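You operate a simulated robot arm through the tools that you are given. There is no shell and no other tool. Be economical: measure what you need, move in short steps, check, and stop when the job is done.

The job below is to be done with a simulated two-armed robot. You get a single attempt, and the scene is never put back.

## Task
Wipe up the spill on the table top with the yellow cloth there and put it back.

Only the result counts: the job must be done as asked and must still hold three seconds after the hand-in. Knocking over, shifting, dropping, spilling or breaking anything else fails it. Flat cloth is picked up by pressing the open fingertips on it (5 to 10 N) and closing them slowly along it; thin cloth reads only 2 to 8 mm in the jaws.

## Robot
Two 7-joint arms with two-finger parallel grippers on one trunk, on a base that drives. Base frame: it is fixed to the floor where the robot stands at the start and does not move with it; the origin is under the middle of the robot, x ahead of it, y to its left, z up. Lengths are in mm, angles in degrees, forces in N, time in s.
The left shoulder is at the start at [60, 189, 1103], the right one opposite. With the tool pointing down near the work surface each hand reaches from about 100 to 640 mm from the robot's upright axis, wherever it stands, measured 20 degrees to its own side. Payload 3.43 kg a hand.
The tool frame of a hand sits at the grasp point between the pads (the TCP): z along the fingers, y along the line on which they close. The tips reach 30 mm beyond it. The gripper opens to 94 mm. The fingers are 28 mm wide and 10 mm thick; the gripper's body (50 by 96 mm) begins 55 mm behind the TCP.
Orientation is that of the tool frame in the base frame, as a unit quaternion [x, y, z, w]. With the fingers straight down and closing along the base's y, the tool's x points along the base's -x, its y along +y and its z along -z.

## Interface
- The arms move only by the tool servo_tool. It takes "left_plan", "right_plan" or both (then of equal length, played together; a hand with none holds still); each is one flat list of numbers, 7 for each row, row after row: the shift along the tool's x, y, z in mm, then the turn, a rotation vector about the tool's x, y, z in degrees, then the gripper command, from -1 (fully open) to 1 (shut), values between in proportion. In form: [x, y, z, ax, ay, az, fingers, x, y, z, ax, ay, az, fingers, ...]. A call has 1 to 12 rows; each row shifts and turns the commanded pose from where the row before left it, along the tool's axes as they then stand. A row lasts 0.2 s, in which the tool goes at most 50 mm and 8.6 degrees; a call with a longer step from one row to the next is refused whole, and so is a gripper value outside its range. A pose out of reach is approached as far as the arm can. The call stops where the force on the tool passes 40 N (or 10 N more than at its start, if that is more) or the arm is blocked; 0.2 s more then pass. Each finger travels about 153 mm/s and halts on what it meets, pressing with about 38 N; the grip force reading is that of the motor and also rises with nothing between the fingers. The clock runs only during rows and for 0.2 s after the last one: add rows that do not move to give the fingers time. The reply holds the time, the measured pose of the TCP, the force on the tool along the base axes, the opening and the grip force, in the units named above and with some noise, with the torque about the TCP (base axes, N m) and any sound that the robot's microphone picked up, and new pictures: "views" is both (left out), scene, wrist or none (wrist: the cameras of the hands that moved).
- Cameras (640 x 400 px; columns grow to the right, rows downward): "scene" is now at [7, 14.6, 1639.4]; the picture's right is [0.21, -0.98, 0.00], its down [-0.84, -0.18, -0.52] and it looks along [0.51, 0.11, -0.85] (base axes); focal length 292 px, centre (320, 200). "left" rides on the left gripper at [76, -14, -103] in its tool frame; the picture's right is [0.18, 0.98, 0.00], its down [-0.75, 0.14, -0.64] and it looks along [-0.63, 0.12, 0.77] (tool axes); focal length 243 px, centre (320, 200). "right" rides on the right gripper at [76, 14, -102] in its tool frame; the picture's right is [-0.18, 0.98, 0.00], its down [-0.75, -0.14, -0.64] and it looks along [-0.63, -0.12, 0.77] (tool axes); focal length 243 px, centre (320, 200). There is no depth. A picture from a camera that has moved, and an enlarged one, comes with that camera's place and axes in the base frame and with its lens.
- move_column(by): slides the trunk up (or, below 0, down) by that many mm; the arms and the scene camera ride with it, the base frame stays. It gives what a move gives, with no picture.
- roll_base(legs): drives the robot by 1 to 6 legs, each [ahead, left, turn to the left] in mm, mm and degrees, along the robot's own axes; the way and the turn of a leg run together, so that a leg with both is an arc; at most 1500 mm and 180 degrees a leg. The arms and the cameras ride along, it lands a little off, and it stops where it bumps. It gives what a move gives, and a new picture of the scene camera.
- head_to(pan, tilt): turns the head with the scene camera to pan (to the left, within 86 degrees either way) and tilt (down, from -29 to 69), counted from straight ahead of the robot. It gives what a move gives, and a new picture of the scene camera.
- inspect(camera, box): a new picture of the part [left, top, right, bottom] of that camera's present view, enlarged. It takes no simulated time.
- finish_job(): hands the job in; it is judged then, once.

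Go step by step. Nothing tells you exact positions but the pictures and the camera data: compare them with the known pose of the tool, close in by small moves and look again before you grip or let go. The budget is 120 turns and 260 pictures, counting those below and the enlarged ones. Unless the task says otherwise, let go and move clear before handing in, and close with one line.

The tools are called after "Call:" as a command line: name --argument value ..., lists and objects as JSON in quotes. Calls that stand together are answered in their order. servo_tool: Moves the arms, as the interface text tells. Its arguments: {"type":"object","properties":{"left_plan":{"type":"array"},"right_plan":{"type":"array"},"views":{"type":"string","enum":["both","scene","wrist","none"]}},"required":[]} The other tools are called the same way: move_column (by) slides the trunk up or down; roll_base (legs) drives the base; head_to (pan, tilt) turns the head that bears the scene camera; inspect (camera, box) takes an enlarged picture of a part of a camera's view; finish_job () hands the job in.

At the start:

```text
clock: 0.0
left_tool_pos: [331.7, 359.6, 959.9]
left_ee_rot: [0.0, 1.0, 0.0, -0.001]
left_contact_force: [0.2, -0.3, -0.7]
left_torque: [-0.01, 0.01, -0.01]
left_finger_gap: 93.9
left_gripper_force: 0.0
right_tool_pos: [348.0, -19.3, 943.5]
right_ee_rot: [0.0, 1.0, 0.0, 0.0]
right_contact_force: [-0.8, -0.3, -0.8]
right_torque: [-0.01, 0.0, 0.01]
right_finger_gap: 94.0
right_gripper_force: 0.1
trunk travel left (down, up): [-775.0, 215.0]
robot x, y, heading: [-0.6, -1.0, 0.1]
head pan, tilt: [12.4, 58.8]
```

scene: 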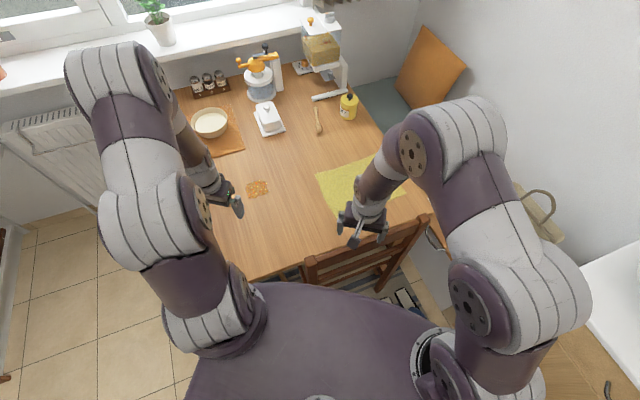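
right: 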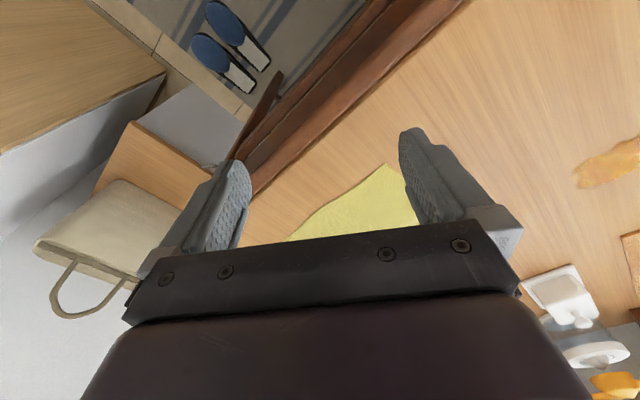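
left: 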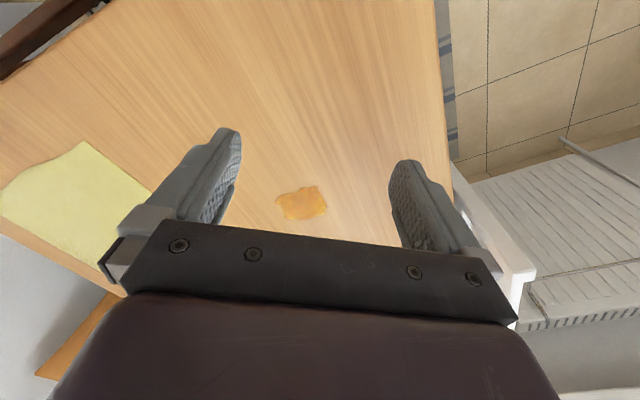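

I see the spill near [567, 377] and the yellow cloth near [670, 0], partly hidden by the right arm; both are at the edge of reach. I'll look at the chair and the cloth more closely before moving.

Call:
head_to --pan -10 --tilt 69

Call:
inspect --camera "scene" --box '[200, 60, 480, 300]'

Call:
inspect --camera "right" --box '[180, 0, 480, 250]'

```text
clock: 0.9
left_tool_pos: [331.6, 359.9, 960.2]
left_ee_rot: [0.0, 1.0, 0.001, -0.001]
left_contact_force: [0.3, -0.6, 0.3]
left_torque: [0.01, 0.02, -0.01]
left_finger_gap: 94.2
left_gripper_force: 0.1
right_tool_pos: [348.9, -18.6, 944.3]
right_ee_rot: [0.0, 1.0, 0.001, 0.0]
right_contact_force: [-1.2, 1.2, 0.2]
right_torque: [0.01, -0.01, 0.0]
right_finger_gap: 93.6
right_gripper_force: 0.2
trunk travel left (down, up): [-775.0, 215.0]
robot x, y, heading: [1.3, 2.0, -0.3]
head pan, tilt: [-10.0, 68.8]
camera scene: at [-4.4, -9.6, 1628.6], right [-0.17, -0.98, 0.0], down [-0.92, 0.16, -0.36], along [0.36, -0.06, -0.93], focal length 292 px, centre (320, 200)
```

scene: 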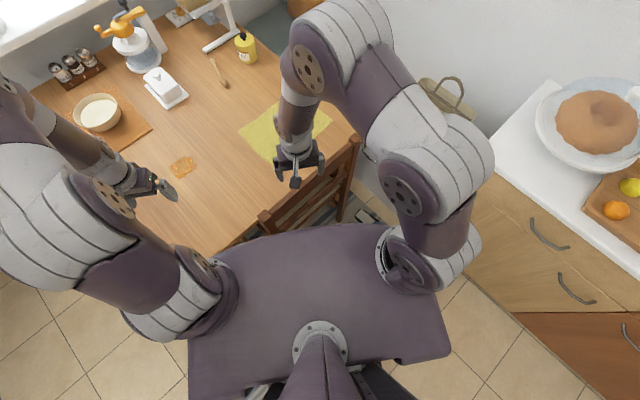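

```text
1.67 times, centred on (340, 180) of scene
camera zoom: at [-4.4, -9.6, 1628.6], right [-0.17, -0.98, 0.0], down [-0.92, 0.16, -0.36], along [0.36, -0.06, -0.93], focal length 486 px, centre (287, 233)
```

zoom: 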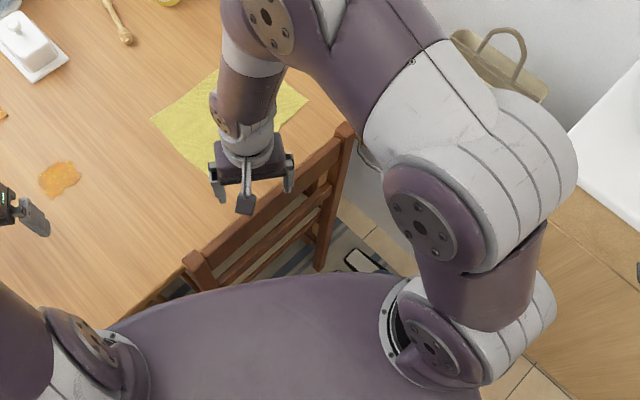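

```text
1.60 times, centred on (330, 125) of right
camera zoom: at [272.0, -5.0, 1045.8], right [0.18, 0.98, 0.0], down [0.75, -0.14, 0.64], along [0.63, -0.12, -0.77], focal length 388 px, centre (304, 320)
```

zoom: 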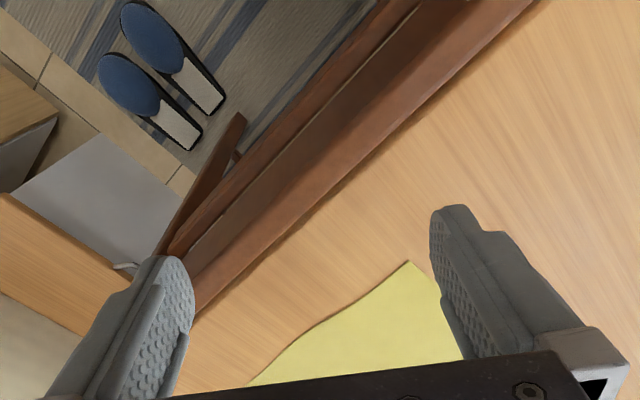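

The chair back stands in front of the robot at about x 270–480, so I'd rather not drive. First I move the right hand up and aside to see the whole cloth.

Call:
servo_tool --right_plan '[0, 0, -40, 0, 0, 0, -1, 0, -20, -40, 0, 0, 0, -1, 0, -45, -15, 0, 0, 0, -1, 0, -45, 0, 0, 0, 0, -1, 10, -45, 0, 0, 0, 0, -1, 10, -40, 0, 0, 0, 0, -1, 0, 0, 0, 0, 0, 0, -1]' --views "scene"

Call:
head_to --pan 12 --tilt 58

Call:
inspect --camera "scene" --box '[200, 90, 440, 240]'

```text
clock: 2.5
left_tool_pos: [332.9, 358.9, 958.6]
left_ee_rot: [0.0, 1.0, 0.0, 0.0]
left_contact_force: [-0.4, 0.2, -0.5]
left_torque: [0.01, -0.01, 0.02]
left_finger_gap: 93.9
left_gripper_force: 0.0
right_tool_pos: [328.8, -214.0, 1039.3]
right_ee_rot: [0.0, 1.0, 0.0, 0.0]
right_contact_force: [0.1, 0.9, 0.0]
right_torque: [-0.02, -0.01, 0.0]
right_finger_gap: 94.2
right_gripper_force: 0.1
trunk travel left (down, up): [-775.0, 215.0]
robot x, y, heading: [3.7, -2.5, 0.1]
head pan, tilt: [-10.0, 68.8]
camera scene: at [-4.1, -8.9, 1628.6], right [-0.17, -0.98, 0.0], down [-0.92, 0.16, -0.36], along [0.36, -0.06, -0.93], focal length 292 px, centre (320, 200)
```

scene: 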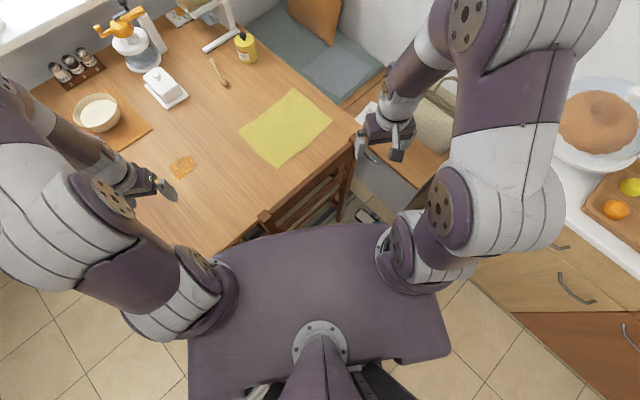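

```text
clock: 3.3
left_tool_pos: [331.7, 359.6, 959.8]
left_ee_rot: [0.0, 1.0, 0.0, 0.0]
left_contact_force: [0.3, 0.3, 0.1]
left_torque: [0.01, 0.01, 0.01]
left_finger_gap: 94.0
left_gripper_force: 0.2
right_tool_pos: [327.3, -213.5, 1038.3]
right_ee_rot: [0.0, 1.0, 0.0, -0.001]
right_contact_force: [-0.9, -1.1, 0.1]
right_torque: [0.0, 0.01, 0.0]
right_finger_gap: 94.0
right_gripper_force: 0.1
trunk travel left (down, up): [-775.0, 215.0]
robot x, y, heading: [2.8, -0.3, -0.1]
head pan, tilt: [12.0, 58.0]
camera scene: at [7.8, 14.0, 1640.3], right [0.21, -0.98, 0.0], down [-0.83, -0.18, -0.53], along [0.52, 0.11, -0.85], focal length 292 px, centre (320, 200)
```

scene: 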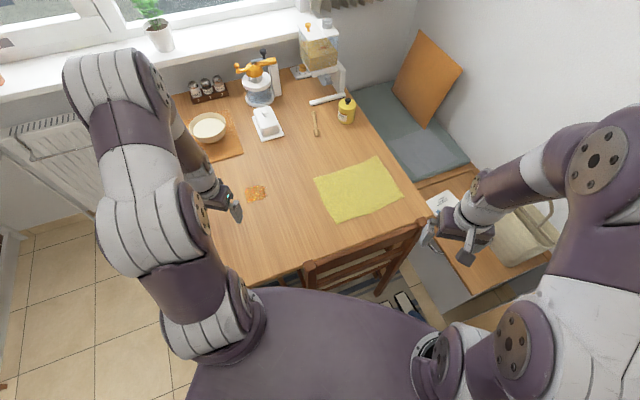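

```text
2.67 times, centred on (320, 165) of scene
camera zoom: at [7.8, 14.0, 1640.3], right [0.21, -0.98, 0.0], down [-0.83, -0.18, -0.53], along [0.52, 0.11, -0.85], focal length 778 px, centre (320, 293)
```

zoom: 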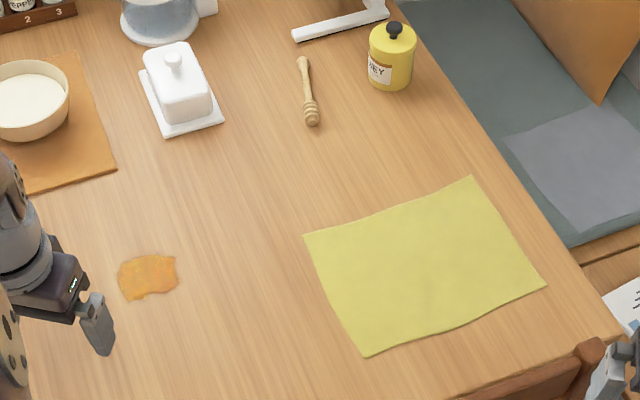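

The cloth's corners come out at about A[677,182], B[845,-51], C[661,-177], D[495,54], and the spill at about [560,380] is ~85 mm wide. I lower the trunk to gain horizontal reach, then bring the left hand over the edge A–D.

Call:
move_column --by -100

```text
clock: 4.7
left_tool_pos: [331.3, 360.0, 859.4]
left_ee_rot: [-0.001, 1.0, 0.0, 0.0]
left_contact_force: [-0.5, -0.9, 0.2]
left_torque: [0.0, 0.02, -0.02]
left_finger_gap: 94.0
left_gripper_force: 0.1
right_tool_pos: [327.7, -214.0, 939.3]
right_ee_rot: [0.0, 1.0, -0.001, -0.001]
right_contact_force: [-0.5, 0.6, -0.2]
right_torque: [0.0, 0.03, 0.01]
right_finger_gap: 94.0
right_gripper_force: 0.1
trunk travel left (down, up): [-675.0, 315.0]
robot x, y, heading: [0.8, 0.4, -0.1]
head pan, tilt: [12.0, 58.0]
```

Now the left hand goes over the cloth's A–D edge, yawed so that the fingers close square to that edge.

Call:
servo_tool --left_plan '[-30.5, -34.4, 8, 0, 0, 0, -1, -30.5, -34.4, 8, 0, 0, 0, -1, -30.5, -34.4, 8, 0, 0, 0, -1, -30.5, -34.4, 8, 0, 0, 0, -1, -30.5, -34.4, 8, 0, 0, 0, -1, -30.5, -34.4, 8, 0, 0, 0, -1, -30.5, -34.4, 8, 0, 0, 0, -1, -30.5, -34.4, 8, 0, 0, 0, -1, 0, 0, 0, 0, 0, -8.5, -1, 0, 0, 0, 0, 0, -8.5, -1, 0, 0, 0, 0, 0, -8.5, -1, 0, 0, 0, 0, 0, -8.5, -1]'

Call:
inspect --camera "scene" --box '[230, 110, 450, 250]'

```text
clock: 7.2
left_tool_pos: [575.7, 84.7, 795.9]
left_ee_rot: [-0.294, 0.956, 0.001, 0.001]
left_contact_force: [0.1, -0.6, 0.6]
left_torque: [-0.02, 0.01, 0.0]
left_finger_gap: 93.9
left_gripper_force: 0.0
right_tool_pos: [327.5, -213.8, 938.8]
right_ee_rot: [0.0, 1.0, 0.0, 0.0]
right_contact_force: [0.0, 0.8, 0.5]
right_torque: [0.01, -0.01, 0.02]
right_finger_gap: 94.0
right_gripper_force: 0.1
trunk travel left (down, up): [-675.0, 315.0]
robot x, y, heading: [0.4, 3.2, 0.2]
head pan, tilt: [12.0, 58.0]
camera scene: at [7.9, 14.2, 1540.3], right [0.21, -0.98, 0.0], down [-0.83, -0.18, -0.53], along [0.52, 0.11, -0.85], focal length 292 px, centre (320, 200)
camera left: at [520.2, 30.1, 897.4], right [-0.7, 0.71, 0.0], down [0.54, 0.54, 0.64], along [0.46, 0.45, -0.77], focal length 243 px, centre (320, 200)
```

scene: 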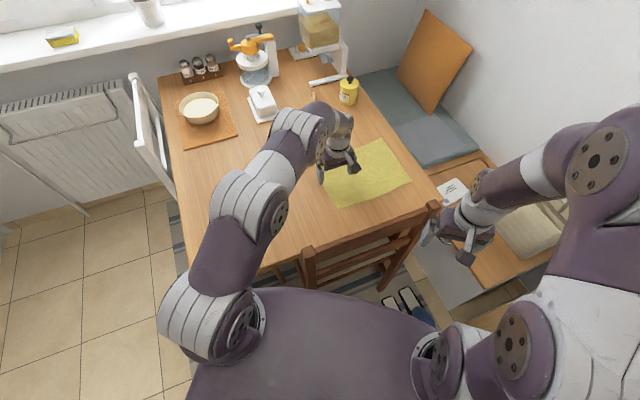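
left: 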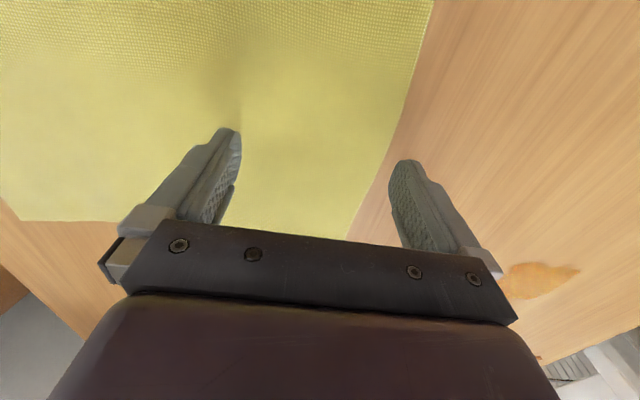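

```text
2.86 times, centred on (340, 180) of scene
camera zoom: at [7.9, 14.2, 1540.3], right [0.21, -0.98, 0.0], down [-0.83, -0.18, -0.53], along [0.52, 0.11, -0.85], focal length 834 px, centre (263, 257)
```

zoom: 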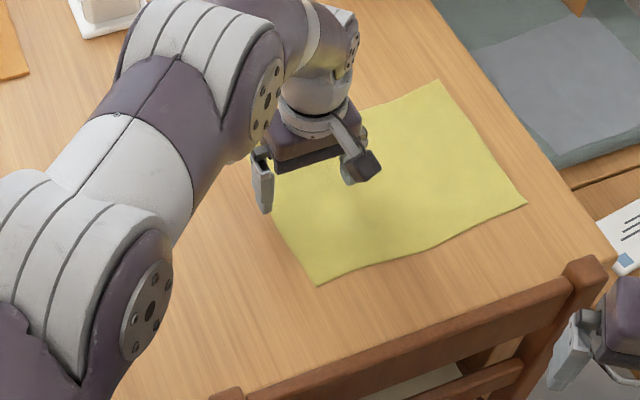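

Comparing both cameras, the table surface is not at 701: cloth and spill sightings agree only if it's near z ≈ 748, so the tips are already just ~18 mm above it. That gives D[468,52], A[643,174], cloth centre [636,3], spill ≈[528,365]. I narrow the fingers, shift 10 mm inward and feel downward gently.

Call:
servo_tool --left_plan '[0, -10, 0, 0, 0, 0, -0.1, 0, 0, 0, 0, 0, 0, -0.1, 0, 0, 5, 0, 0, 0, -0.1, 0, 0, 4, 0, 0, 0, -0.1, 0, 0, 3, 0, 0, 0, -0.1, 0, 0, 0, 0, 0, 0, -0.1]'

```text
clock: 8.7
left_tool_pos: [581.3, 76.4, 783.3]
left_ee_rot: [-0.292, 0.956, 0.0, 0.0]
left_contact_force: [-0.4, 0.9, 0.9]
left_torque: [-0.04, 0.01, 0.04]
left_finger_gap: 51.6
left_gripper_force: 0.0
right_tool_pos: [328.4, -213.7, 938.9]
right_ee_rot: [0.0, 1.0, -0.001, 0.001]
right_contact_force: [0.0, -0.1, -0.4]
right_torque: [0.0, 0.0, -0.02]
right_finger_gap: 94.1
right_gripper_force: 0.3
trunk travel left (down, up): [-675.0, 315.0]
robot x, y, heading: [-1.6, 1.0, 0.0]
head pan, tilt: [12.0, 58.0]
camera scene: at [8.0, 14.2, 1540.3], right [0.21, -0.98, 0.0], down [-0.83, -0.18, -0.53], along [0.52, 0.11, -0.85], focal length 292 px, centre (320, 200)
camera left: at [525.5, 22.2, 884.9], right [-0.7, 0.71, 0.0], down [0.55, 0.54, 0.64], along [0.46, 0.45, -0.77], focal length 243 px, centre (320, 200)
```

scene: 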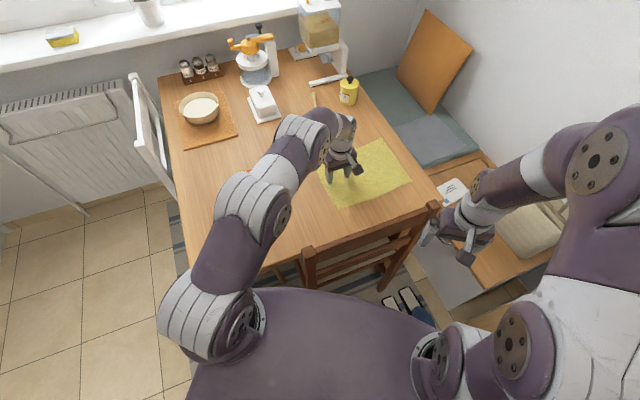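
left: 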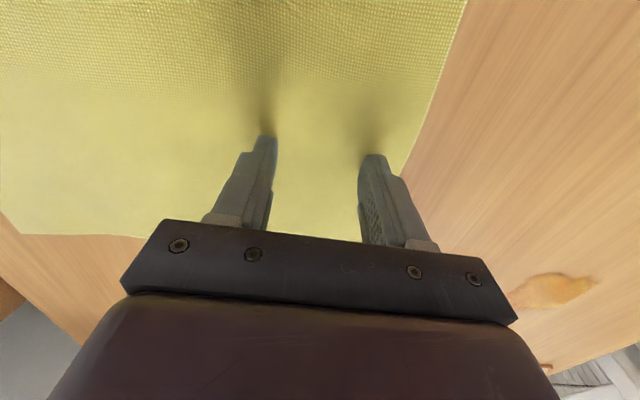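

Both fingertips are over the cloth and about 5 mm above it, with contact shadows close. I continue down in small steps.

Call:
servo_tool --left_plan '[0, 0, 2, 0, 0, 0, -0.1, 0, 0, 1.5, 0, 0, 0, -0.1, 0, 0, 1.5, 0, 0, 0, -0.1, 0, 0, 0, 0, 0, 0, -0.1]' --views "none"

```text
clock: 9.7
left_tool_pos: [581.3, 76.3, 781.4]
left_ee_rot: [-0.293, 0.956, -0.002, 0.003]
left_contact_force: [-0.2, 1.2, 23.6]
left_torque: [0.48, 0.42, -0.03]
left_finger_gap: 51.8
left_gripper_force: 0.2
right_tool_pos: [325.4, -213.4, 939.2]
right_ee_rot: [0.0, 1.0, -0.001, 0.001]
right_contact_force: [0.1, -0.1, -0.3]
right_torque: [0.01, -0.03, -0.02]
right_finger_gap: 93.9
right_gripper_force: 0.1
trunk travel left (down, up): [-675.0, 315.0]
robot x, y, heading: [2.6, 2.2, -0.0]
head pan, tilt: [12.0, 58.0]
```

The surface is felt at tip z ≈ 751 (about 7 N/mm). I back off to ~8 N and close slowly.

Call:
servo_tool --left_plan '[0, 0, -2.3, 0, 0, 0, -0.1, 0, 0, 0, 0, 0, 0, 0.0, 0, 0, 0, 0, 0, 0, 0.1, 0, 0, 0, 0, 0, 0, 0.2, 0, 0, 0, 0, 0, 0, 0.3, 0, 0, 0, 0, 0, 0, 0.4, 0, 0, 0, 0, 0, 0, 0.5, 0, 0, 0, 0, 0, 0, 0.6, 0, 0, 0, 0, 0, 0, 0.7, 0, 0, 0, 0, 0, 0, 0.8, 0, 0, 0, 0, 0, 0, 0.9, 0, 0, 0, 0, 0, 0, 1]'

```text
clock: 12.2
left_tool_pos: [581.6, 76.5, 782.4]
left_ee_rot: [-0.292, 0.956, 0.0, 0.0]
left_contact_force: [-0.4, 0.1, 7.8]
left_torque: [0.0, 0.02, -0.02]
left_finger_gap: 2.4
left_gripper_force: 36.7
right_tool_pos: [326.7, -213.7, 939.2]
right_ee_rot: [0.0, 1.0, 0.0, 0.0]
right_contact_force: [-0.1, 0.4, 0.0]
right_torque: [-0.01, 0.0, -0.01]
right_finger_gap: 94.1
right_gripper_force: 0.1
trunk travel left (down, up): [-675.0, 315.0]
robot x, y, heading: [-1.4, 0.2, -0.3]
head pan, tilt: [12.0, 58.0]
camera scene: at [6.7, 14.0, 1540.3], right [0.21, -0.98, 0.0], down [-0.83, -0.18, -0.53], along [0.52, 0.11, -0.85], focal length 292 px, centre (320, 200)
camera left: at [524.8, 22.6, 883.1], right [-0.7, 0.71, 0.0], down [0.55, 0.54, 0.64], along [0.46, 0.45, -0.77], focal length 243 px, centre (320, 200)
```

scene: 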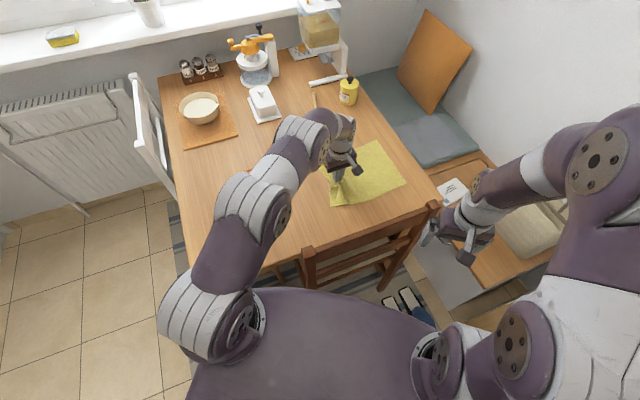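
left: 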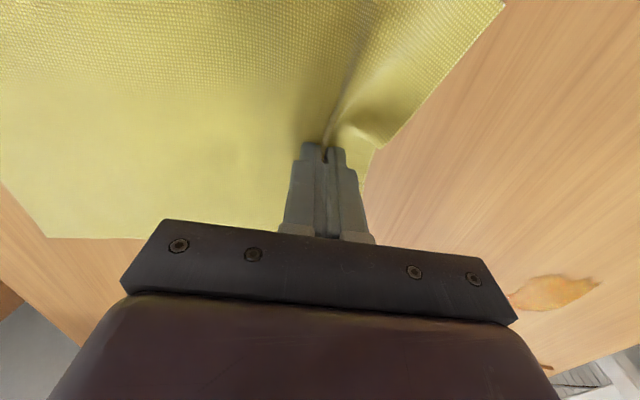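

The cloth is pinched (2.4 mm in the jaws). I lift slightly and drag toward the spill, stopping short to check.

Call:
servo_tool --left_plan '[0, 0, -8, 0, 0, 0, 1, 0, 0, -8, 0, 0, 0, 1, -12, 27, 0, 0, 0, 0, 1, -12, 27, 0, 0, 0, 0, 1, -12, 27, 0, 0, 0, 0, 1, -12, 27, 0, 0, 0, 0, 1, -12, 27, 0, 0, 0, 0, 1, -12, 27, 0, 0, 0, 0, 1, 0, 0, 0, 0, 0, 0, 1]'

Call:
inspect --camera "scene" --box '[160, 90, 440, 260]'

```text
clock: 14.2
left_tool_pos: [550.2, 251.1, 796.5]
left_ee_rot: [-0.292, 0.956, -0.001, 0.0]
left_contact_force: [-0.1, 0.8, -0.6]
left_torque: [0.02, 0.03, 0.01]
left_finger_gap: 2.2
left_gripper_force: 36.2
right_tool_pos: [327.1, -213.9, 938.4]
right_ee_rot: [0.0, 1.0, -0.001, 0.0]
right_contact_force: [-0.6, 0.0, 0.3]
right_torque: [0.0, 0.02, -0.02]
right_finger_gap: 93.8
right_gripper_force: 0.0
trunk travel left (down, up): [-675.0, 315.0]
robot x, y, heading: [-2.1, -0.2, 0.2]
head pan, tilt: [12.0, 58.0]
camera scene: at [8.1, 13.5, 1540.3], right [0.21, -0.98, 0.0], down [-0.83, -0.18, -0.53], along [0.52, 0.11, -0.85], focal length 292 px, centre (320, 200)
camera left: at [494.3, 197.0, 899.0], right [-0.7, 0.71, 0.0], down [0.55, 0.54, 0.64], along [0.46, 0.45, -0.77], focal length 243 px, centre (320, 200)
```

scene: 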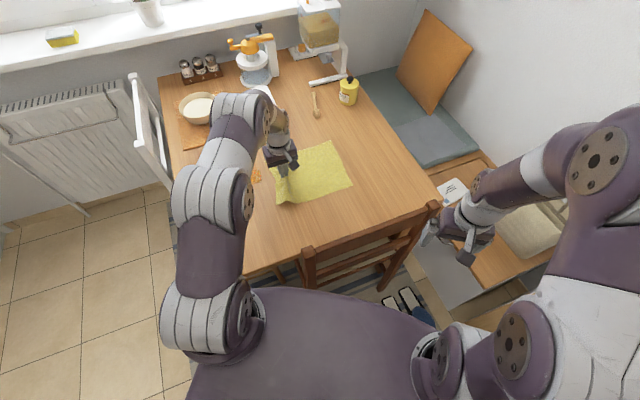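
left: 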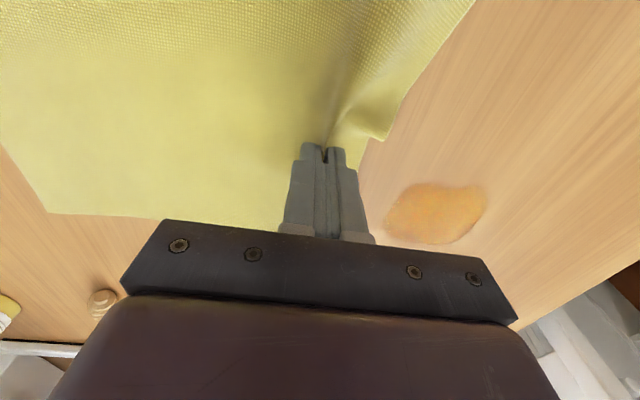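

```text
2.29 times, centred on (300, 175) of scene
camera zoom: at [8.1, 13.5, 1540.3], right [0.21, -0.98, 0.0], down [-0.83, -0.18, -0.53], along [0.52, 0.11, -0.85], focal length 667 px, centre (366, 257)
```

zoom: 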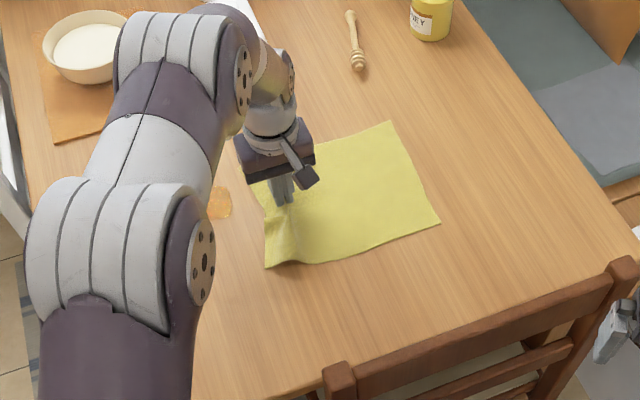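

Dragging works and the spill is confirmed at about [526, 364]. I press ~10 N at its near-right border and zigzag across it with ~14 mm lanes so the cloth trails.

Call:
servo_tool --left_plan '[1, 29, 0, 0, 0, 0, 1, 0, 29, 0, 0, 0, 0, 1, 0, 0, 9, 0, 0, 0, 1, 0, 0, 5, 0, 0, 0, 1, 0, 0, 2.5, 0, 0, 0, 1, -30, 0, 0, 0, 0, 0, 1, -30, 0, 0, 0, 0, 0, 1, -30, 0, 0, 0, 0, 0, 1, 0, 14, 0, 0, 0, 0, 1, 30, 0, 0, 0, 0, 0, 1, 30, 0, 0, 0, 0, 0, 1, 30, 0, 0, 0, 0, 0, 1]'

```text
clock: 16.9
left_tool_pos: [509.6, 308.6, 782.2]
left_ee_rot: [-0.292, 0.956, 0.001, 0.002]
left_contact_force: [6.2, 4.7, 20.9]
left_torque: [0.17, -0.14, 0.0]
left_finger_gap: 1.9
left_gripper_force: 37.3
right_tool_pos: [326.9, -213.9, 939.7]
right_ee_rot: [0.0, 1.0, 0.001, 0.001]
right_contact_force: [0.1, 0.0, 0.5]
right_torque: [0.01, -0.03, -0.03]
right_finger_gap: 94.2
right_gripper_force: 0.0
trunk travel left (down, up): [-675.0, 315.0]
robot x, y, heading: [3.5, 2.1, 0.0]
head pan, tilt: [12.0, 58.0]
camera scene: at [5.5, 12.8, 1540.4], right [0.21, -0.98, 0.0], down [-0.83, -0.18, -0.53], along [0.52, 0.11, -0.85], focal length 292 px, centre (320, 200)
camera left: at [452.5, 254.7, 882.8], right [-0.7, 0.71, 0.0], down [0.54, 0.54, 0.64], along [0.46, 0.45, -0.76], focal length 243 px, centre (320, 200)
```

scene: 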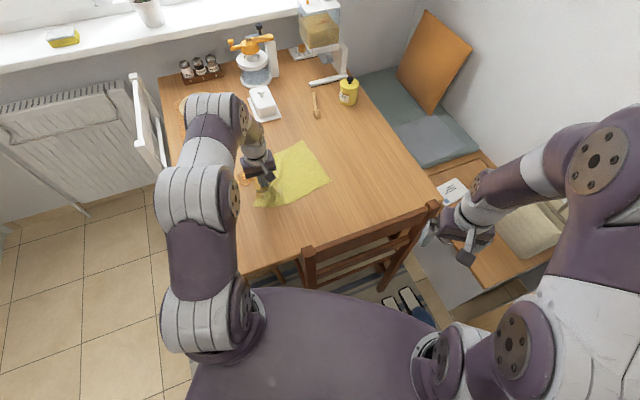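
left: 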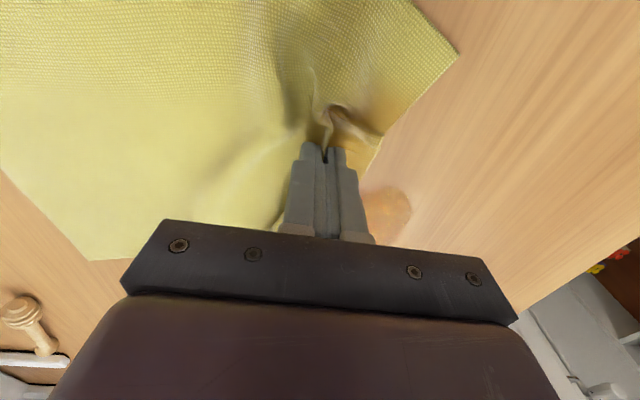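

The spill is fading where swept. Continue the zigzag with a little less pressure.

Call:
servo_tool --left_plan '[0, 14, -0.7, 0, 0, 0, 1, -30, 0, 0, 0, 0, 0, 1, -30, 0, 0, 0, 0, 0, 1, -30, 0, 0, 0, 0, 0, 1, 0, 14, 0, 0, 0, 0, 1, 30, 0, 0, 0, 0, 0, 1, 30, 0, 0, 0, 0, 0, 1, 30, 0, 0, 0, 0, 0, 1, 0, 14, 0, 0, 0, 0, 1, -30, 0, 0, 0, 0, 0, 1, -30, 0, 0, 0, 0, 0, 1, -30, 0, 0, 0, 0, 0, 1]' --views "wrist"

Call:
servo_tool --left_plan '[0, 14, 0, 0, 0, 0, 1, 30, 0, 0, 0, 0, 0, 1, 30, 0, 0, 0, 0, 0, 1, 30, 0, 0, 0, 0, 0, 1, 0, 14, 0, 0, 0, 0, 1, -30, 0, 0, 0, 0, 0, 1, -30, 0, 0, 0, 0, 0, 1, -30, 0, 0, 0, 0, 0, 1, 0, 14, 0, 0, 0, 0, 1, 30, 0, 0, 0, 0, 0, 1, 30, 0, 0, 0, 0, 0, 1, 30, 0, 0, 0, 0, 0, 1]'

```text
clock: 19.4
left_tool_pos: [558.4, 395.4, 781.1]
left_ee_rot: [-0.293, 0.956, 0.0, 0.0]
left_contact_force: [-1.2, -1.5, 5.8]
left_torque: [0.01, 0.0, 0.03]
left_finger_gap: 2.3
left_gripper_force: 37.2
right_tool_pos: [326.7, -213.9, 939.5]
right_ee_rot: [0.0, 1.0, 0.0, 0.0]
right_contact_force: [-0.2, -1.5, -0.4]
right_torque: [0.02, -0.01, 0.06]
right_finger_gap: 94.2
right_gripper_force: 0.0
trunk travel left (down, up): [-675.0, 315.0]
robot x, y, heading: [1.9, 4.1, -0.3]
head pan, tilt: [12.0, 58.0]
camera left: at [502.4, 341.2, 883.3], right [-0.7, 0.71, 0.0], down [0.55, 0.54, 0.64], along [0.46, 0.45, -0.77], focal length 243 px, centre (320, 200)
```

left: 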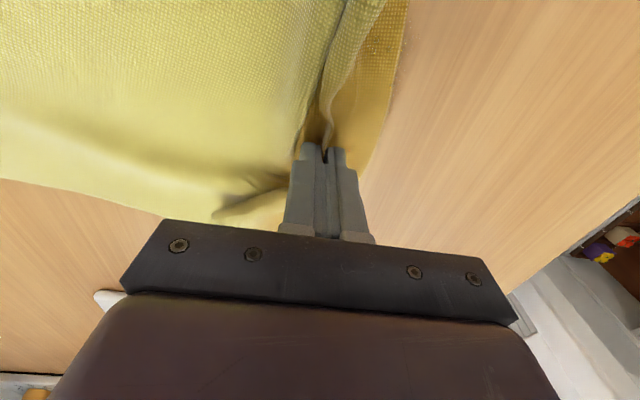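

```text
clock: 22.1
left_tool_pos: [461.0, 379.1, 782.6]
left_ee_rot: [-0.292, 0.956, -0.001, -0.001]
left_contact_force: [0.1, -0.8, -0.4]
left_torque: [0.01, -0.03, -0.02]
left_finger_gap: 2.0
left_gripper_force: 37.1
right_tool_pos: [327.8, -214.0, 939.5]
right_ee_rot: [0.0, 1.0, 0.0, 0.0]
right_contact_force: [0.2, -0.7, 0.3]
right_torque: [-0.01, -0.03, 0.01]
right_finger_gap: 94.2
right_gripper_force: 0.0
trunk travel left (down, up): [-675.0, 315.0]
robot x, y, heading: [4.0, -0.9, -0.1]
head pan, tilt: [12.0, 58.0]
camera scene: at [7.0, 13.7, 1540.2], right [0.21, -0.98, 0.0], down [-0.83, -0.18, -0.53], along [0.52, 0.11, -0.85], focal length 292 px, centre (320, 200)
camera left: at [404.4, 324.6, 884.5], right [-0.7, 0.71, 0.0], down [0.55, 0.54, 0.64], along [0.46, 0.45, -0.77], focal length 243 px, centre (320, 200)
```

scene: 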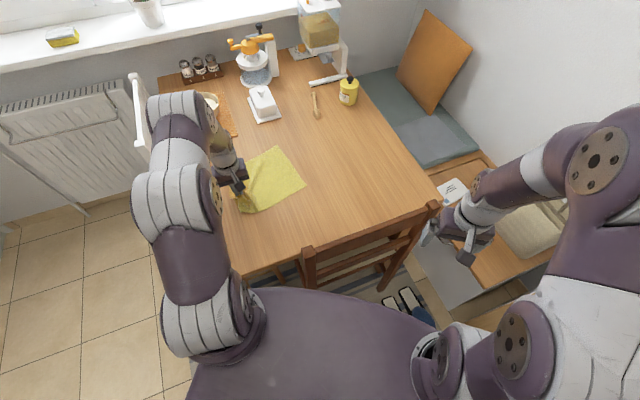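
left: 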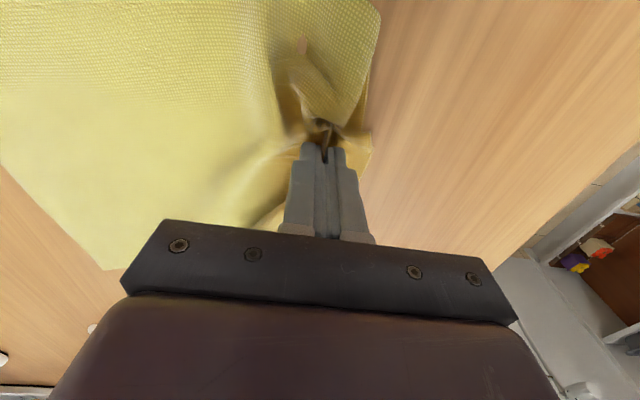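

Pressure fell off at the last lane, after passing the spill's far border. I lift the held edge to see whether the table under it is clean.

Call:
servo_tool --left_plan '[0, 0, -30, 0, 0, 0, 1, 0, 0, -40, 0, 0, 0, 1, 0, -20, -40, 0, 0, 0, 1, 0, -40, -10, 0, 0, 0, 1, 0, -40, 0, 0, 0, 0, 1, 0, -40, 0, 0, 0, 0, 1, 0, 0, 0, 0, 0, 0, 1]'

Call:
inspect --camera "scene" --box '[180, 100, 400, 240]'

```text
clock: 23.6
left_tool_pos: [539.6, 264.9, 900.0]
left_ee_rot: [-0.293, 0.956, 0.0, 0.0]
left_contact_force: [-0.5, -0.3, 0.4]
left_torque: [0.0, 0.01, -0.02]
left_finger_gap: 2.2
left_gripper_force: 37.4
right_tool_pos: [327.5, -213.2, 938.7]
right_ee_rot: [0.0, 1.0, 0.0, 0.0]
right_contact_force: [0.0, -0.5, -0.1]
right_torque: [0.0, 0.01, 0.01]
right_finger_gap: 94.1
right_gripper_force: 0.1
trunk travel left (down, up): [-675.0, 315.0]
robot x, y, heading: [-0.1, 1.2, 0.1]
head pan, tilt: [12.0, 58.0]
camera scene: at [7.4, 15.1, 1540.3], right [0.21, -0.98, 0.0], down [-0.83, -0.18, -0.53], along [0.52, 0.11, -0.85], focal length 292 px, centre (320, 200)
camera left: at [484.1, 210.0, 1002.2], right [-0.7, 0.71, 0.0], down [0.55, 0.54, 0.64], along [0.46, 0.45, -0.77], focal length 243 px, centre (320, 200)
```

scene: 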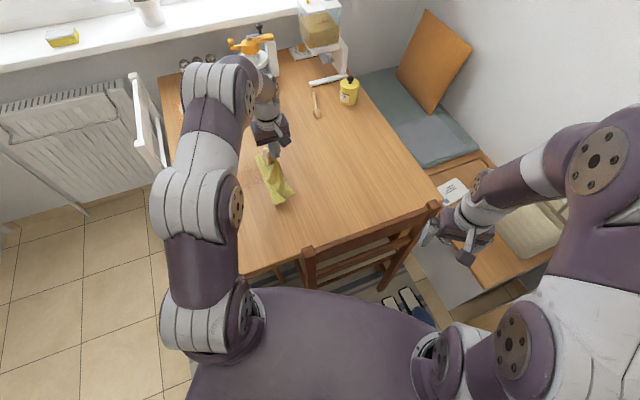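
left: 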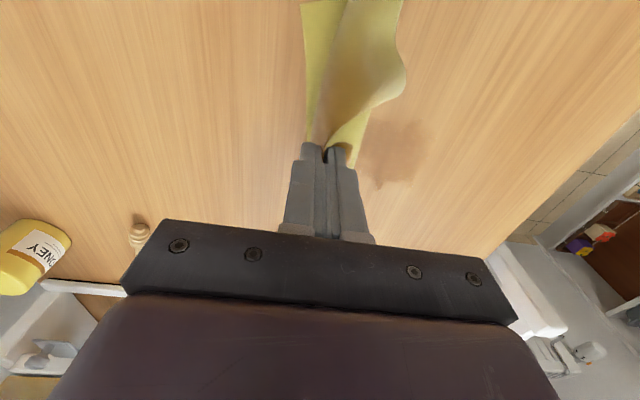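

```text
2.86 times, centred on (290, 170) of scene
camera zoom: at [7.4, 15.1, 1540.3], right [0.21, -0.98, 0.0], down [-0.83, -0.18, -0.53], along [0.52, 0.11, -0.85], focal length 834 px, centre (406, 286)
```

zoom: 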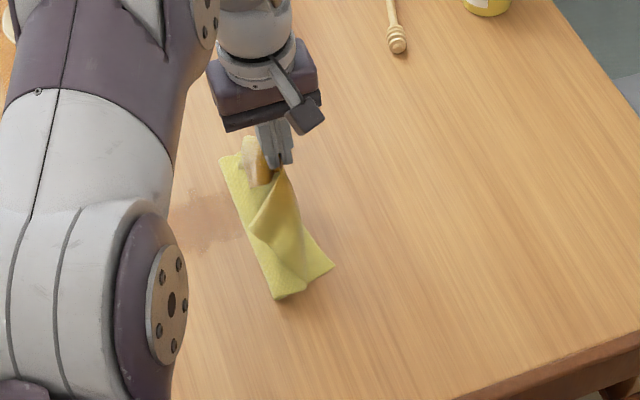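

Most of the spill is gone but a faint brown patch remains near [524, 372]. I look closer.

Call:
inspect --camera "left" --box '[280, 40, 480, 240]'

```text
2.00 times, centred on (380, 140) of left
camera zoom: at [484.1, 210.0, 1002.2], right [-0.7, 0.71, 0.0], down [0.55, 0.54, 0.64], along [0.46, 0.45, -0.77], focal length 485 px, centre (200, 320)
```

zoom: 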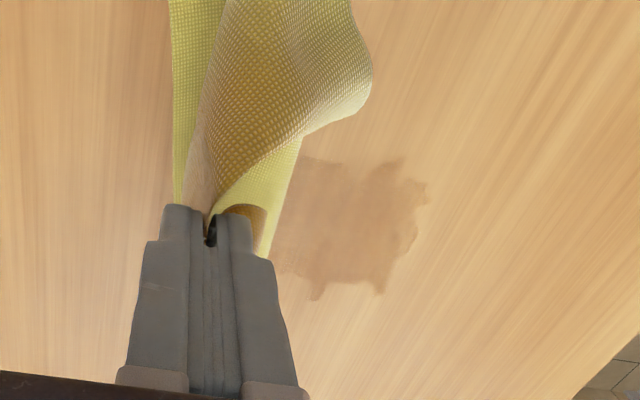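

The residue still has the spill's whole outline, so another, firmer wipe over the whole patch is needed. I lay the cloth down trailing and zigzag again.

Call:
servo_tool --left_plan '[0, -40, 0, 0, 0, 0, 1, 0, -40, 0, 0, 0, 0, 1, 0, 40, 36, 0, 0, 0, 1, 0, 40, 36, 0, 0, 0, 1, 0, 40, 35, 0, 0, 0, 1, 0, 0, 13.5, 0, 0, 0, 1, -30, 0, 0, 0, 0, 0, 1, -30, 0, 0, 0, 0, 0, 1, -30, 0, 0, 0, 0, 0, 1, 30, 14, 0, 0, 0, 0, 1, 30, 0, 0, 0, 0, 0, 1, 30, 0, 0, 0, 0, 0, 1]' --views "wrist"

```text
refused: row 3 steps farther than a row can; nothing moved
```

Call:
servo_tool --left_plan '[0, -48, 0, 0, 0, 0, 1, 0, -12, 0, 0, 0, 0, 1, 0, 33, 36, 0, 0, 0, 1, 0, 33, 36, 0, 0, 0, 1, 0, 33, 35, 0, 0, 0, 1, 0, 0, 13.5, 0, 0, 0, 1, -30, 0, 0, 0, 0, 0, 1, -30, 0, 0, 0, 0, 0, 1, -30, 0, 0, 0, 0, 0, 1, 30, 14, 0, 0, 0, 0, 1, 30, 0, 0, 0, 0, 0, 1, 30, 0, 0, 0, 0, 0, 1]' --views "wrist"

```text
clock: 26.2
left_tool_pos: [509.2, 307.5, 782.4]
left_ee_rot: [-0.292, 0.956, 0.001, 0.002]
left_contact_force: [5.8, 2.1, 13.5]
left_torque: [-0.04, -0.21, 0.08]
left_finger_gap: 2.4
left_gripper_force: 37.1
right_tool_pos: [327.8, -215.6, 939.3]
right_ee_rot: [0.0, 1.0, 0.0, 0.001]
right_contact_force: [0.1, -0.6, -0.4]
right_torque: [0.02, -0.02, 0.02]
right_finger_gap: 94.1
right_gripper_force: 0.0
trunk travel left (down, up): [-675.0, 315.0]
robot x, y, heading: [2.6, -1.2, -0.0]
head pan, tilt: [12.0, 58.0]
camera left: at [453.4, 253.9, 883.4], right [-0.7, 0.71, 0.0], down [0.54, 0.54, 0.64], along [0.46, 0.45, -0.77], focal length 243 px, centre (320, 200)
```

left: 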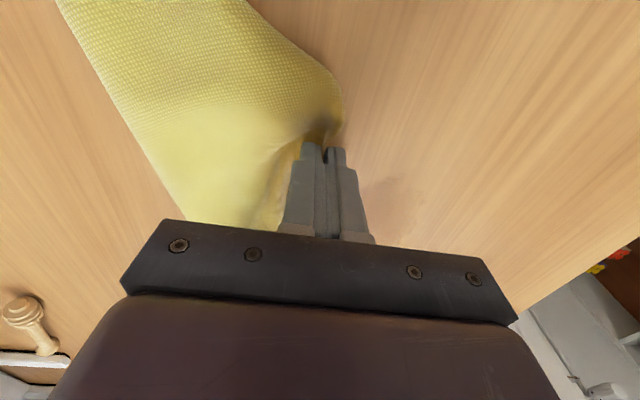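

Continuing the lanes with steady pressure.

Call:
servo_tool --left_plan '[-30, 12, 0.3, 0, 0, 0, 1, -30, 0, 0, 0, 0, 0, 1, -30, 0, 0, 0, 0, 0, 1, 30, 12, 0, 0, 0, 0, 1, 30, 0, 0, 0, 0, 0, 1, 30, 0, 0, 0, 0, 0, 1, -30, 12, 0, 0, 0, 0, 1, -30, 0, 0, 0, 0, 0, 1, -30, 0, 0, 0, 0, 0, 1, 30, 12, 0, 0, 0, 0, 1, 30, 0, 0, 0, 0, 0, 1, 30, 0, 0, 0, 0, 0, 1]' --views "wrist"

Call:
servo_tool --left_plan '[-30, 12, 0.5, 0, 0, 0, 1, -30, 0, 0, 0, 0, 0, 1, -30, 0, 0, 0, 0, 0, 1, 30, 12, 0, 0, 0, 0, 1, 30, 0, 0, 0, 0, 0, 1, 30, 0, 0, 0, 0, 0, 1, -30, 12, 0, 0, 0, 0, 1, -30, 0, 0, 0, 0, 0, 1, -30, 0, 0, 0, 0, 0, 1, 0, 0, 0, 0, 0, 0, 1]' --views "wrist"

```text
clock: 28.9
left_tool_pos: [485.3, 346.4, 781.1]
left_ee_rot: [-0.292, 0.956, 0.0, 0.004]
left_contact_force: [7.7, 5.3, 23.4]
left_torque: [0.0, -0.32, 0.07]
left_finger_gap: 2.3
left_gripper_force: 37.3
right_tool_pos: [327.1, -214.1, 938.4]
right_ee_rot: [0.0, 1.0, 0.001, 0.001]
right_contact_force: [-0.2, 0.0, 0.4]
right_torque: [0.01, -0.02, 0.01]
right_finger_gap: 94.1
right_gripper_force: 0.0
trunk travel left (down, up): [-675.0, 315.0]
robot x, y, heading: [0.9, -0.3, 0.1]
head pan, tilt: [12.0, 58.0]
camera left: at [428.5, 292.8, 883.0], right [-0.7, 0.71, 0.0], down [0.54, 0.54, 0.65], along [0.46, 0.45, -0.76], focal length 243 px, centre (320, 200)
```

left: 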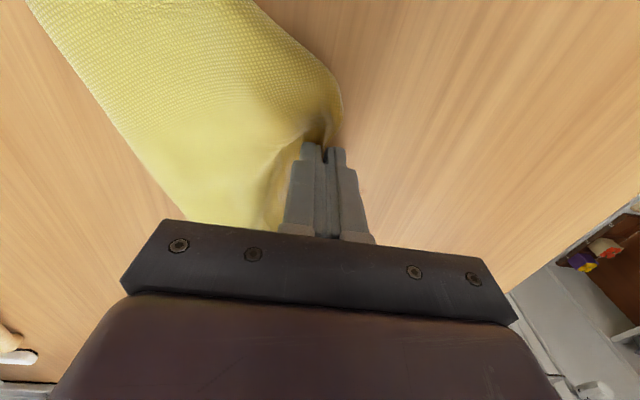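

```text
clock: 29.1
left_tool_pos: [487.3, 350.1, 781.9]
left_ee_rot: [-0.291, 0.957, 0.0, -0.001]
left_contact_force: [-5.5, -6.4, 17.9]
left_torque: [-0.23, 0.05, -0.08]
left_finger_gap: 2.3
left_gripper_force: 37.0
right_tool_pos: [324.6, -214.9, 938.9]
right_ee_rot: [-0.001, 1.0, 0.0, 0.001]
right_contact_force: [0.4, 0.9, -0.5]
right_torque: [-0.02, -0.02, 0.0]
right_finger_gap: 93.7
right_gripper_force: 0.1
trunk travel left (down, up): [-675.0, 315.0]
robot x, y, heading: [-0.6, -0.2, 0.0]
head pan, tilt: [12.0, 58.0]
stopped in row 1 (left hand): the force on the tool passed its limit (the readings are from after the stop); the commanded pose is now the measured one
camera left: at [431.7, 296.2, 883.8], right [-0.7, 0.71, 0.0], down [0.55, 0.54, 0.64], along [0.46, 0.45, -0.77], focal length 243 px, centre (320, 200)
```

left: 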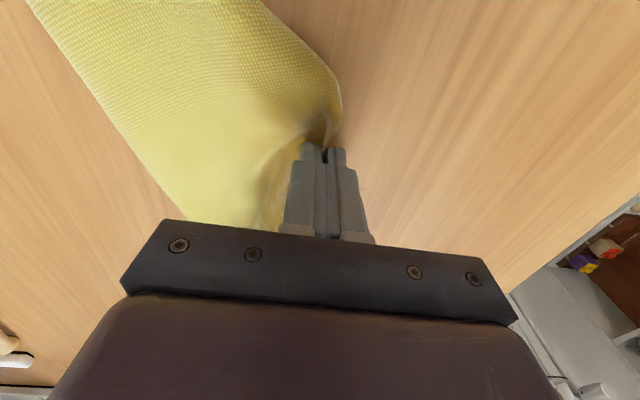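

The force limit stopped it briefly; I continue the remaining lanes with a bit less pressure.

Call:
servo_tool --left_plan '[-25, 10, 0.5, 0, 0, 0, 1, -30, 0, 0, 0, 0, 0, 1, -30, 0, 0, 0, 0, 0, 1, 30, 12, 0, 0, 0, 0, 1, 30, 0, 0, 0, 0, 0, 1, 30, 0, 0, 0, 0, 0, 1, -30, 12, 0, 0, 0, 0, 1, -30, 0, 0, 0, 0, 0, 1, -30, 0, 0, 0, 0, 0, 1, 30, 10, 0, 0, 0, 0, 1, 30, 0, 0, 0, 0, 0, 1, 30, 0, 0, 0, 0, 0, 1]' --views "none"

Call:
servo_tool --left_plan '[0, 0, -40, 0, 0, 0, 1, 0, -20, -40, 0, 0, 0, 1, 0, -40, -20, 0, 0, 0, 1, 0, -45, 0, 0, 0, 0, 1, 0, -45, 0, 0, 0, 0, 1, 0, 0, 0, 0, 0, 0, 1]'

Call:
inspect --camera "left" --box '[320, 60, 520, 260]'

```text
clock: 31.7
left_tool_pos: [458.1, 383.2, 781.2]
left_ee_rot: [-0.293, 0.956, 0.0, 0.0]
left_contact_force: [7.9, 4.3, 22.6]
left_torque: [0.08, -0.34, 0.06]
left_finger_gap: 2.4
left_gripper_force: 36.7
right_tool_pos: [327.3, -215.2, 938.7]
right_ee_rot: [0.001, 1.0, 0.001, 0.001]
right_contact_force: [0.1, 0.3, -0.6]
right_torque: [-0.03, 0.01, 0.0]
right_finger_gap: 94.0
right_gripper_force: 0.0
trunk travel left (down, up): [-675.0, 315.0]
robot x, y, heading: [0.9, 1.1, -0.1]
head pan, tilt: [12.0, 58.0]
```

```text
clock: 33.1
left_tool_pos: [542.0, 261.3, 879.7]
left_ee_rot: [-0.292, 0.956, -0.001, -0.003]
left_contact_force: [-1.2, 1.0, -0.1]
left_torque: [-0.01, 0.01, 0.01]
left_finger_gap: 2.5
left_gripper_force: 37.2
right_tool_pos: [328.4, -214.4, 939.3]
right_ee_rot: [-0.001, 1.0, 0.0, 0.0]
right_contact_force: [0.0, -0.4, -1.0]
right_torque: [-0.02, 0.0, -0.02]
right_finger_gap: 94.1
right_gripper_force: 0.1
trunk travel left (down, up): [-675.0, 315.0]
robot x, y, heading: [1.9, 5.5, -0.3]
head pan, tilt: [12.0, 58.0]
camera scene: at [7.4, 15.2, 1540.3], right [0.21, -0.98, 0.0], down [-0.83, -0.18, -0.53], along [0.52, 0.11, -0.85], focal length 292 px, centre (320, 200)
camera left: at [486.5, 207.2, 982.1], right [-0.7, 0.71, 0.0], down [0.55, 0.54, 0.64], along [0.45, 0.45, -0.77], focal length 243 px, centre (320, 200)
```

scene: 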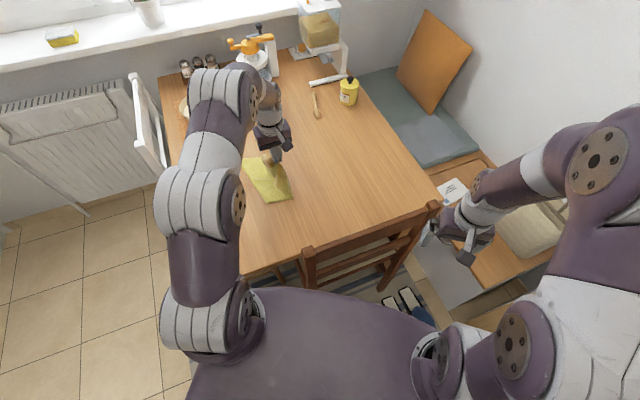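
left: 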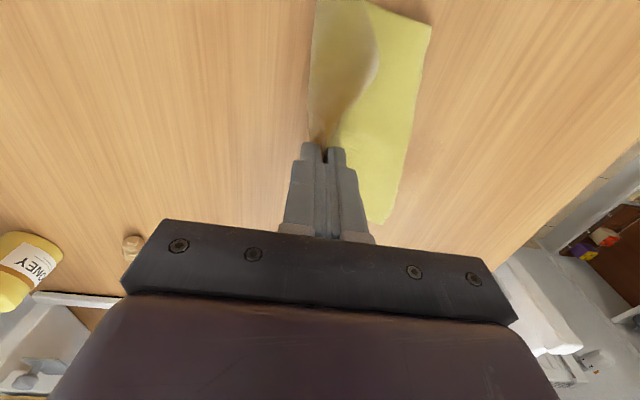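

```text
2.00 times, centred on (420, 160) of left
camera zoom: at [486.5, 207.2, 982.1], right [-0.7, 0.71, 0.0], down [0.55, 0.54, 0.64], along [0.45, 0.45, -0.77], focal length 485 px, centre (120, 280)
```

zoom: 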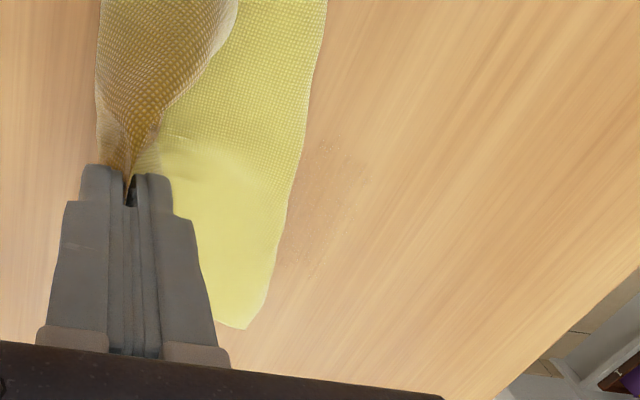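

What's visible is nearly clean, but the cloth still covers part. I raise it clear of the table and carry it toward its place.

Call:
servo_tool --left_plan '[0, 0, -45, 0, 0, 0, 1, 0, 0, -45, 0, 0, 0, 1, 0, 0, -40, 0, 0, 0, 1, 0, -35, 0, 0, 0, 0, 1, 0, -35, 0, 0, 0, 0, 1, 0, -35, 0, 0, 0, 0, 1, 0, 0, 0, 0, 0, 0, 1]'

Call:
inspect --camera "scene" --box '[180, 100, 400, 240]'

Call:
inspect --camera "left" --box '[340, 60, 540, 260]'

```text
clock: 34.7
left_tool_pos: [552.4, 169.9, 966.0]
left_ee_rot: [-0.292, 0.957, -0.001, -0.003]
left_contact_force: [0.4, -0.9, -0.3]
left_torque: [0.0, 0.01, 0.04]
left_finger_gap: 1.9
left_gripper_force: 37.0
left hand out of reach, approached as far as the arm can: row 3, 4, 5, 6
right_tool_pos: [328.5, -213.2, 939.0]
right_ee_rot: [-0.001, 1.0, 0.001, 0.0]
right_contact_force: [-0.4, 0.2, -0.4]
right_torque: [0.0, -0.01, -0.01]
right_finger_gap: 94.2
right_gripper_force: 0.1
trunk travel left (down, up): [-675.0, 315.0]
robot x, y, heading: [1.4, 5.1, 0.1]
head pan, tilt: [12.0, 58.0]
camera scene: at [8.0, 15.0, 1540.3], right [0.21, -0.98, 0.0], down [-0.83, -0.18, -0.53], along [0.52, 0.11, -0.85], focal length 292 px, centre (320, 200)
camera left: at [497.1, 116.6, 1068.3], right [-0.7, 0.71, 0.0], down [0.55, 0.54, 0.64], along [0.45, 0.45, -0.77], focal length 243 px, centre (320, 200)
```

scene: 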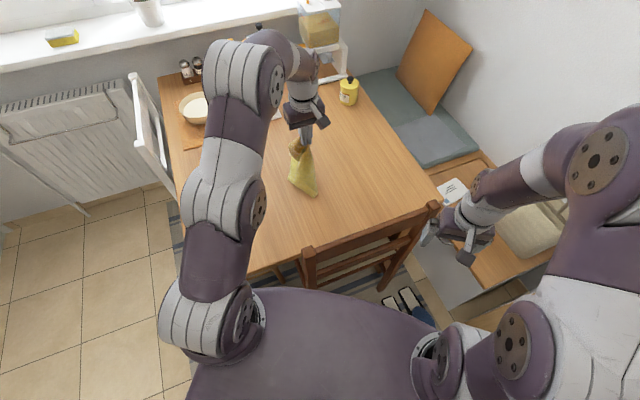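
left: 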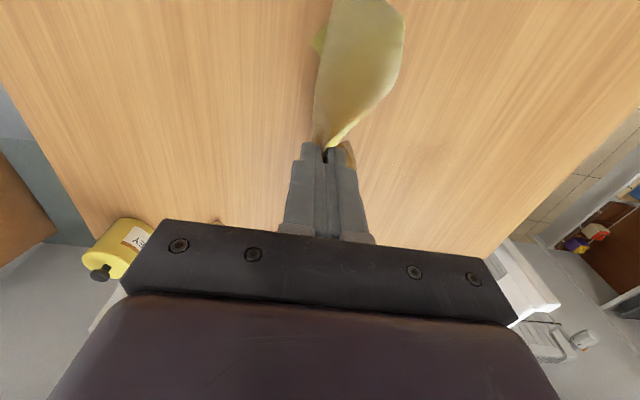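

```text
2.86 times, centred on (290, 170) of scene
camera zoom: at [8.0, 15.0, 1540.3], right [0.21, -0.98, 0.0], down [-0.83, -0.18, -0.53], along [0.52, 0.11, -0.85], focal length 834 px, centre (406, 286)
```

zoom: 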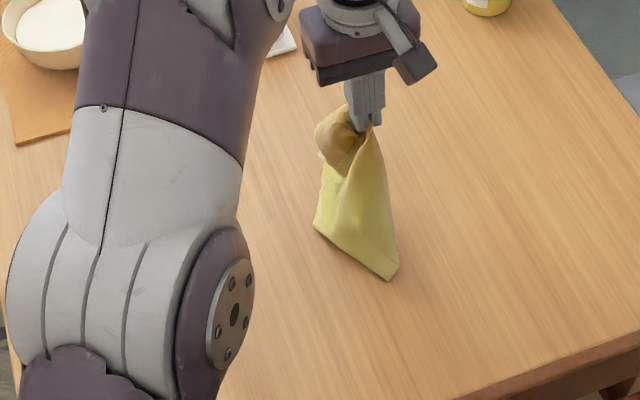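

```text
2.00 times, centred on (440, 160) of left
camera zoom: at [497.1, 116.6, 1068.3], right [-0.7, 0.71, 0.0], down [0.55, 0.54, 0.64], along [0.45, 0.45, -0.77], focal length 485 px, centre (80, 280)
```

zoom: 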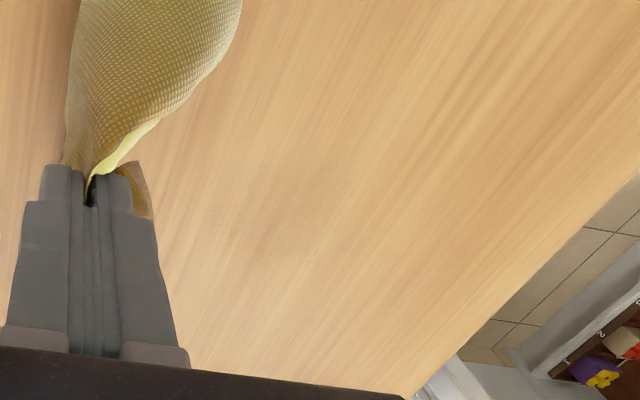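

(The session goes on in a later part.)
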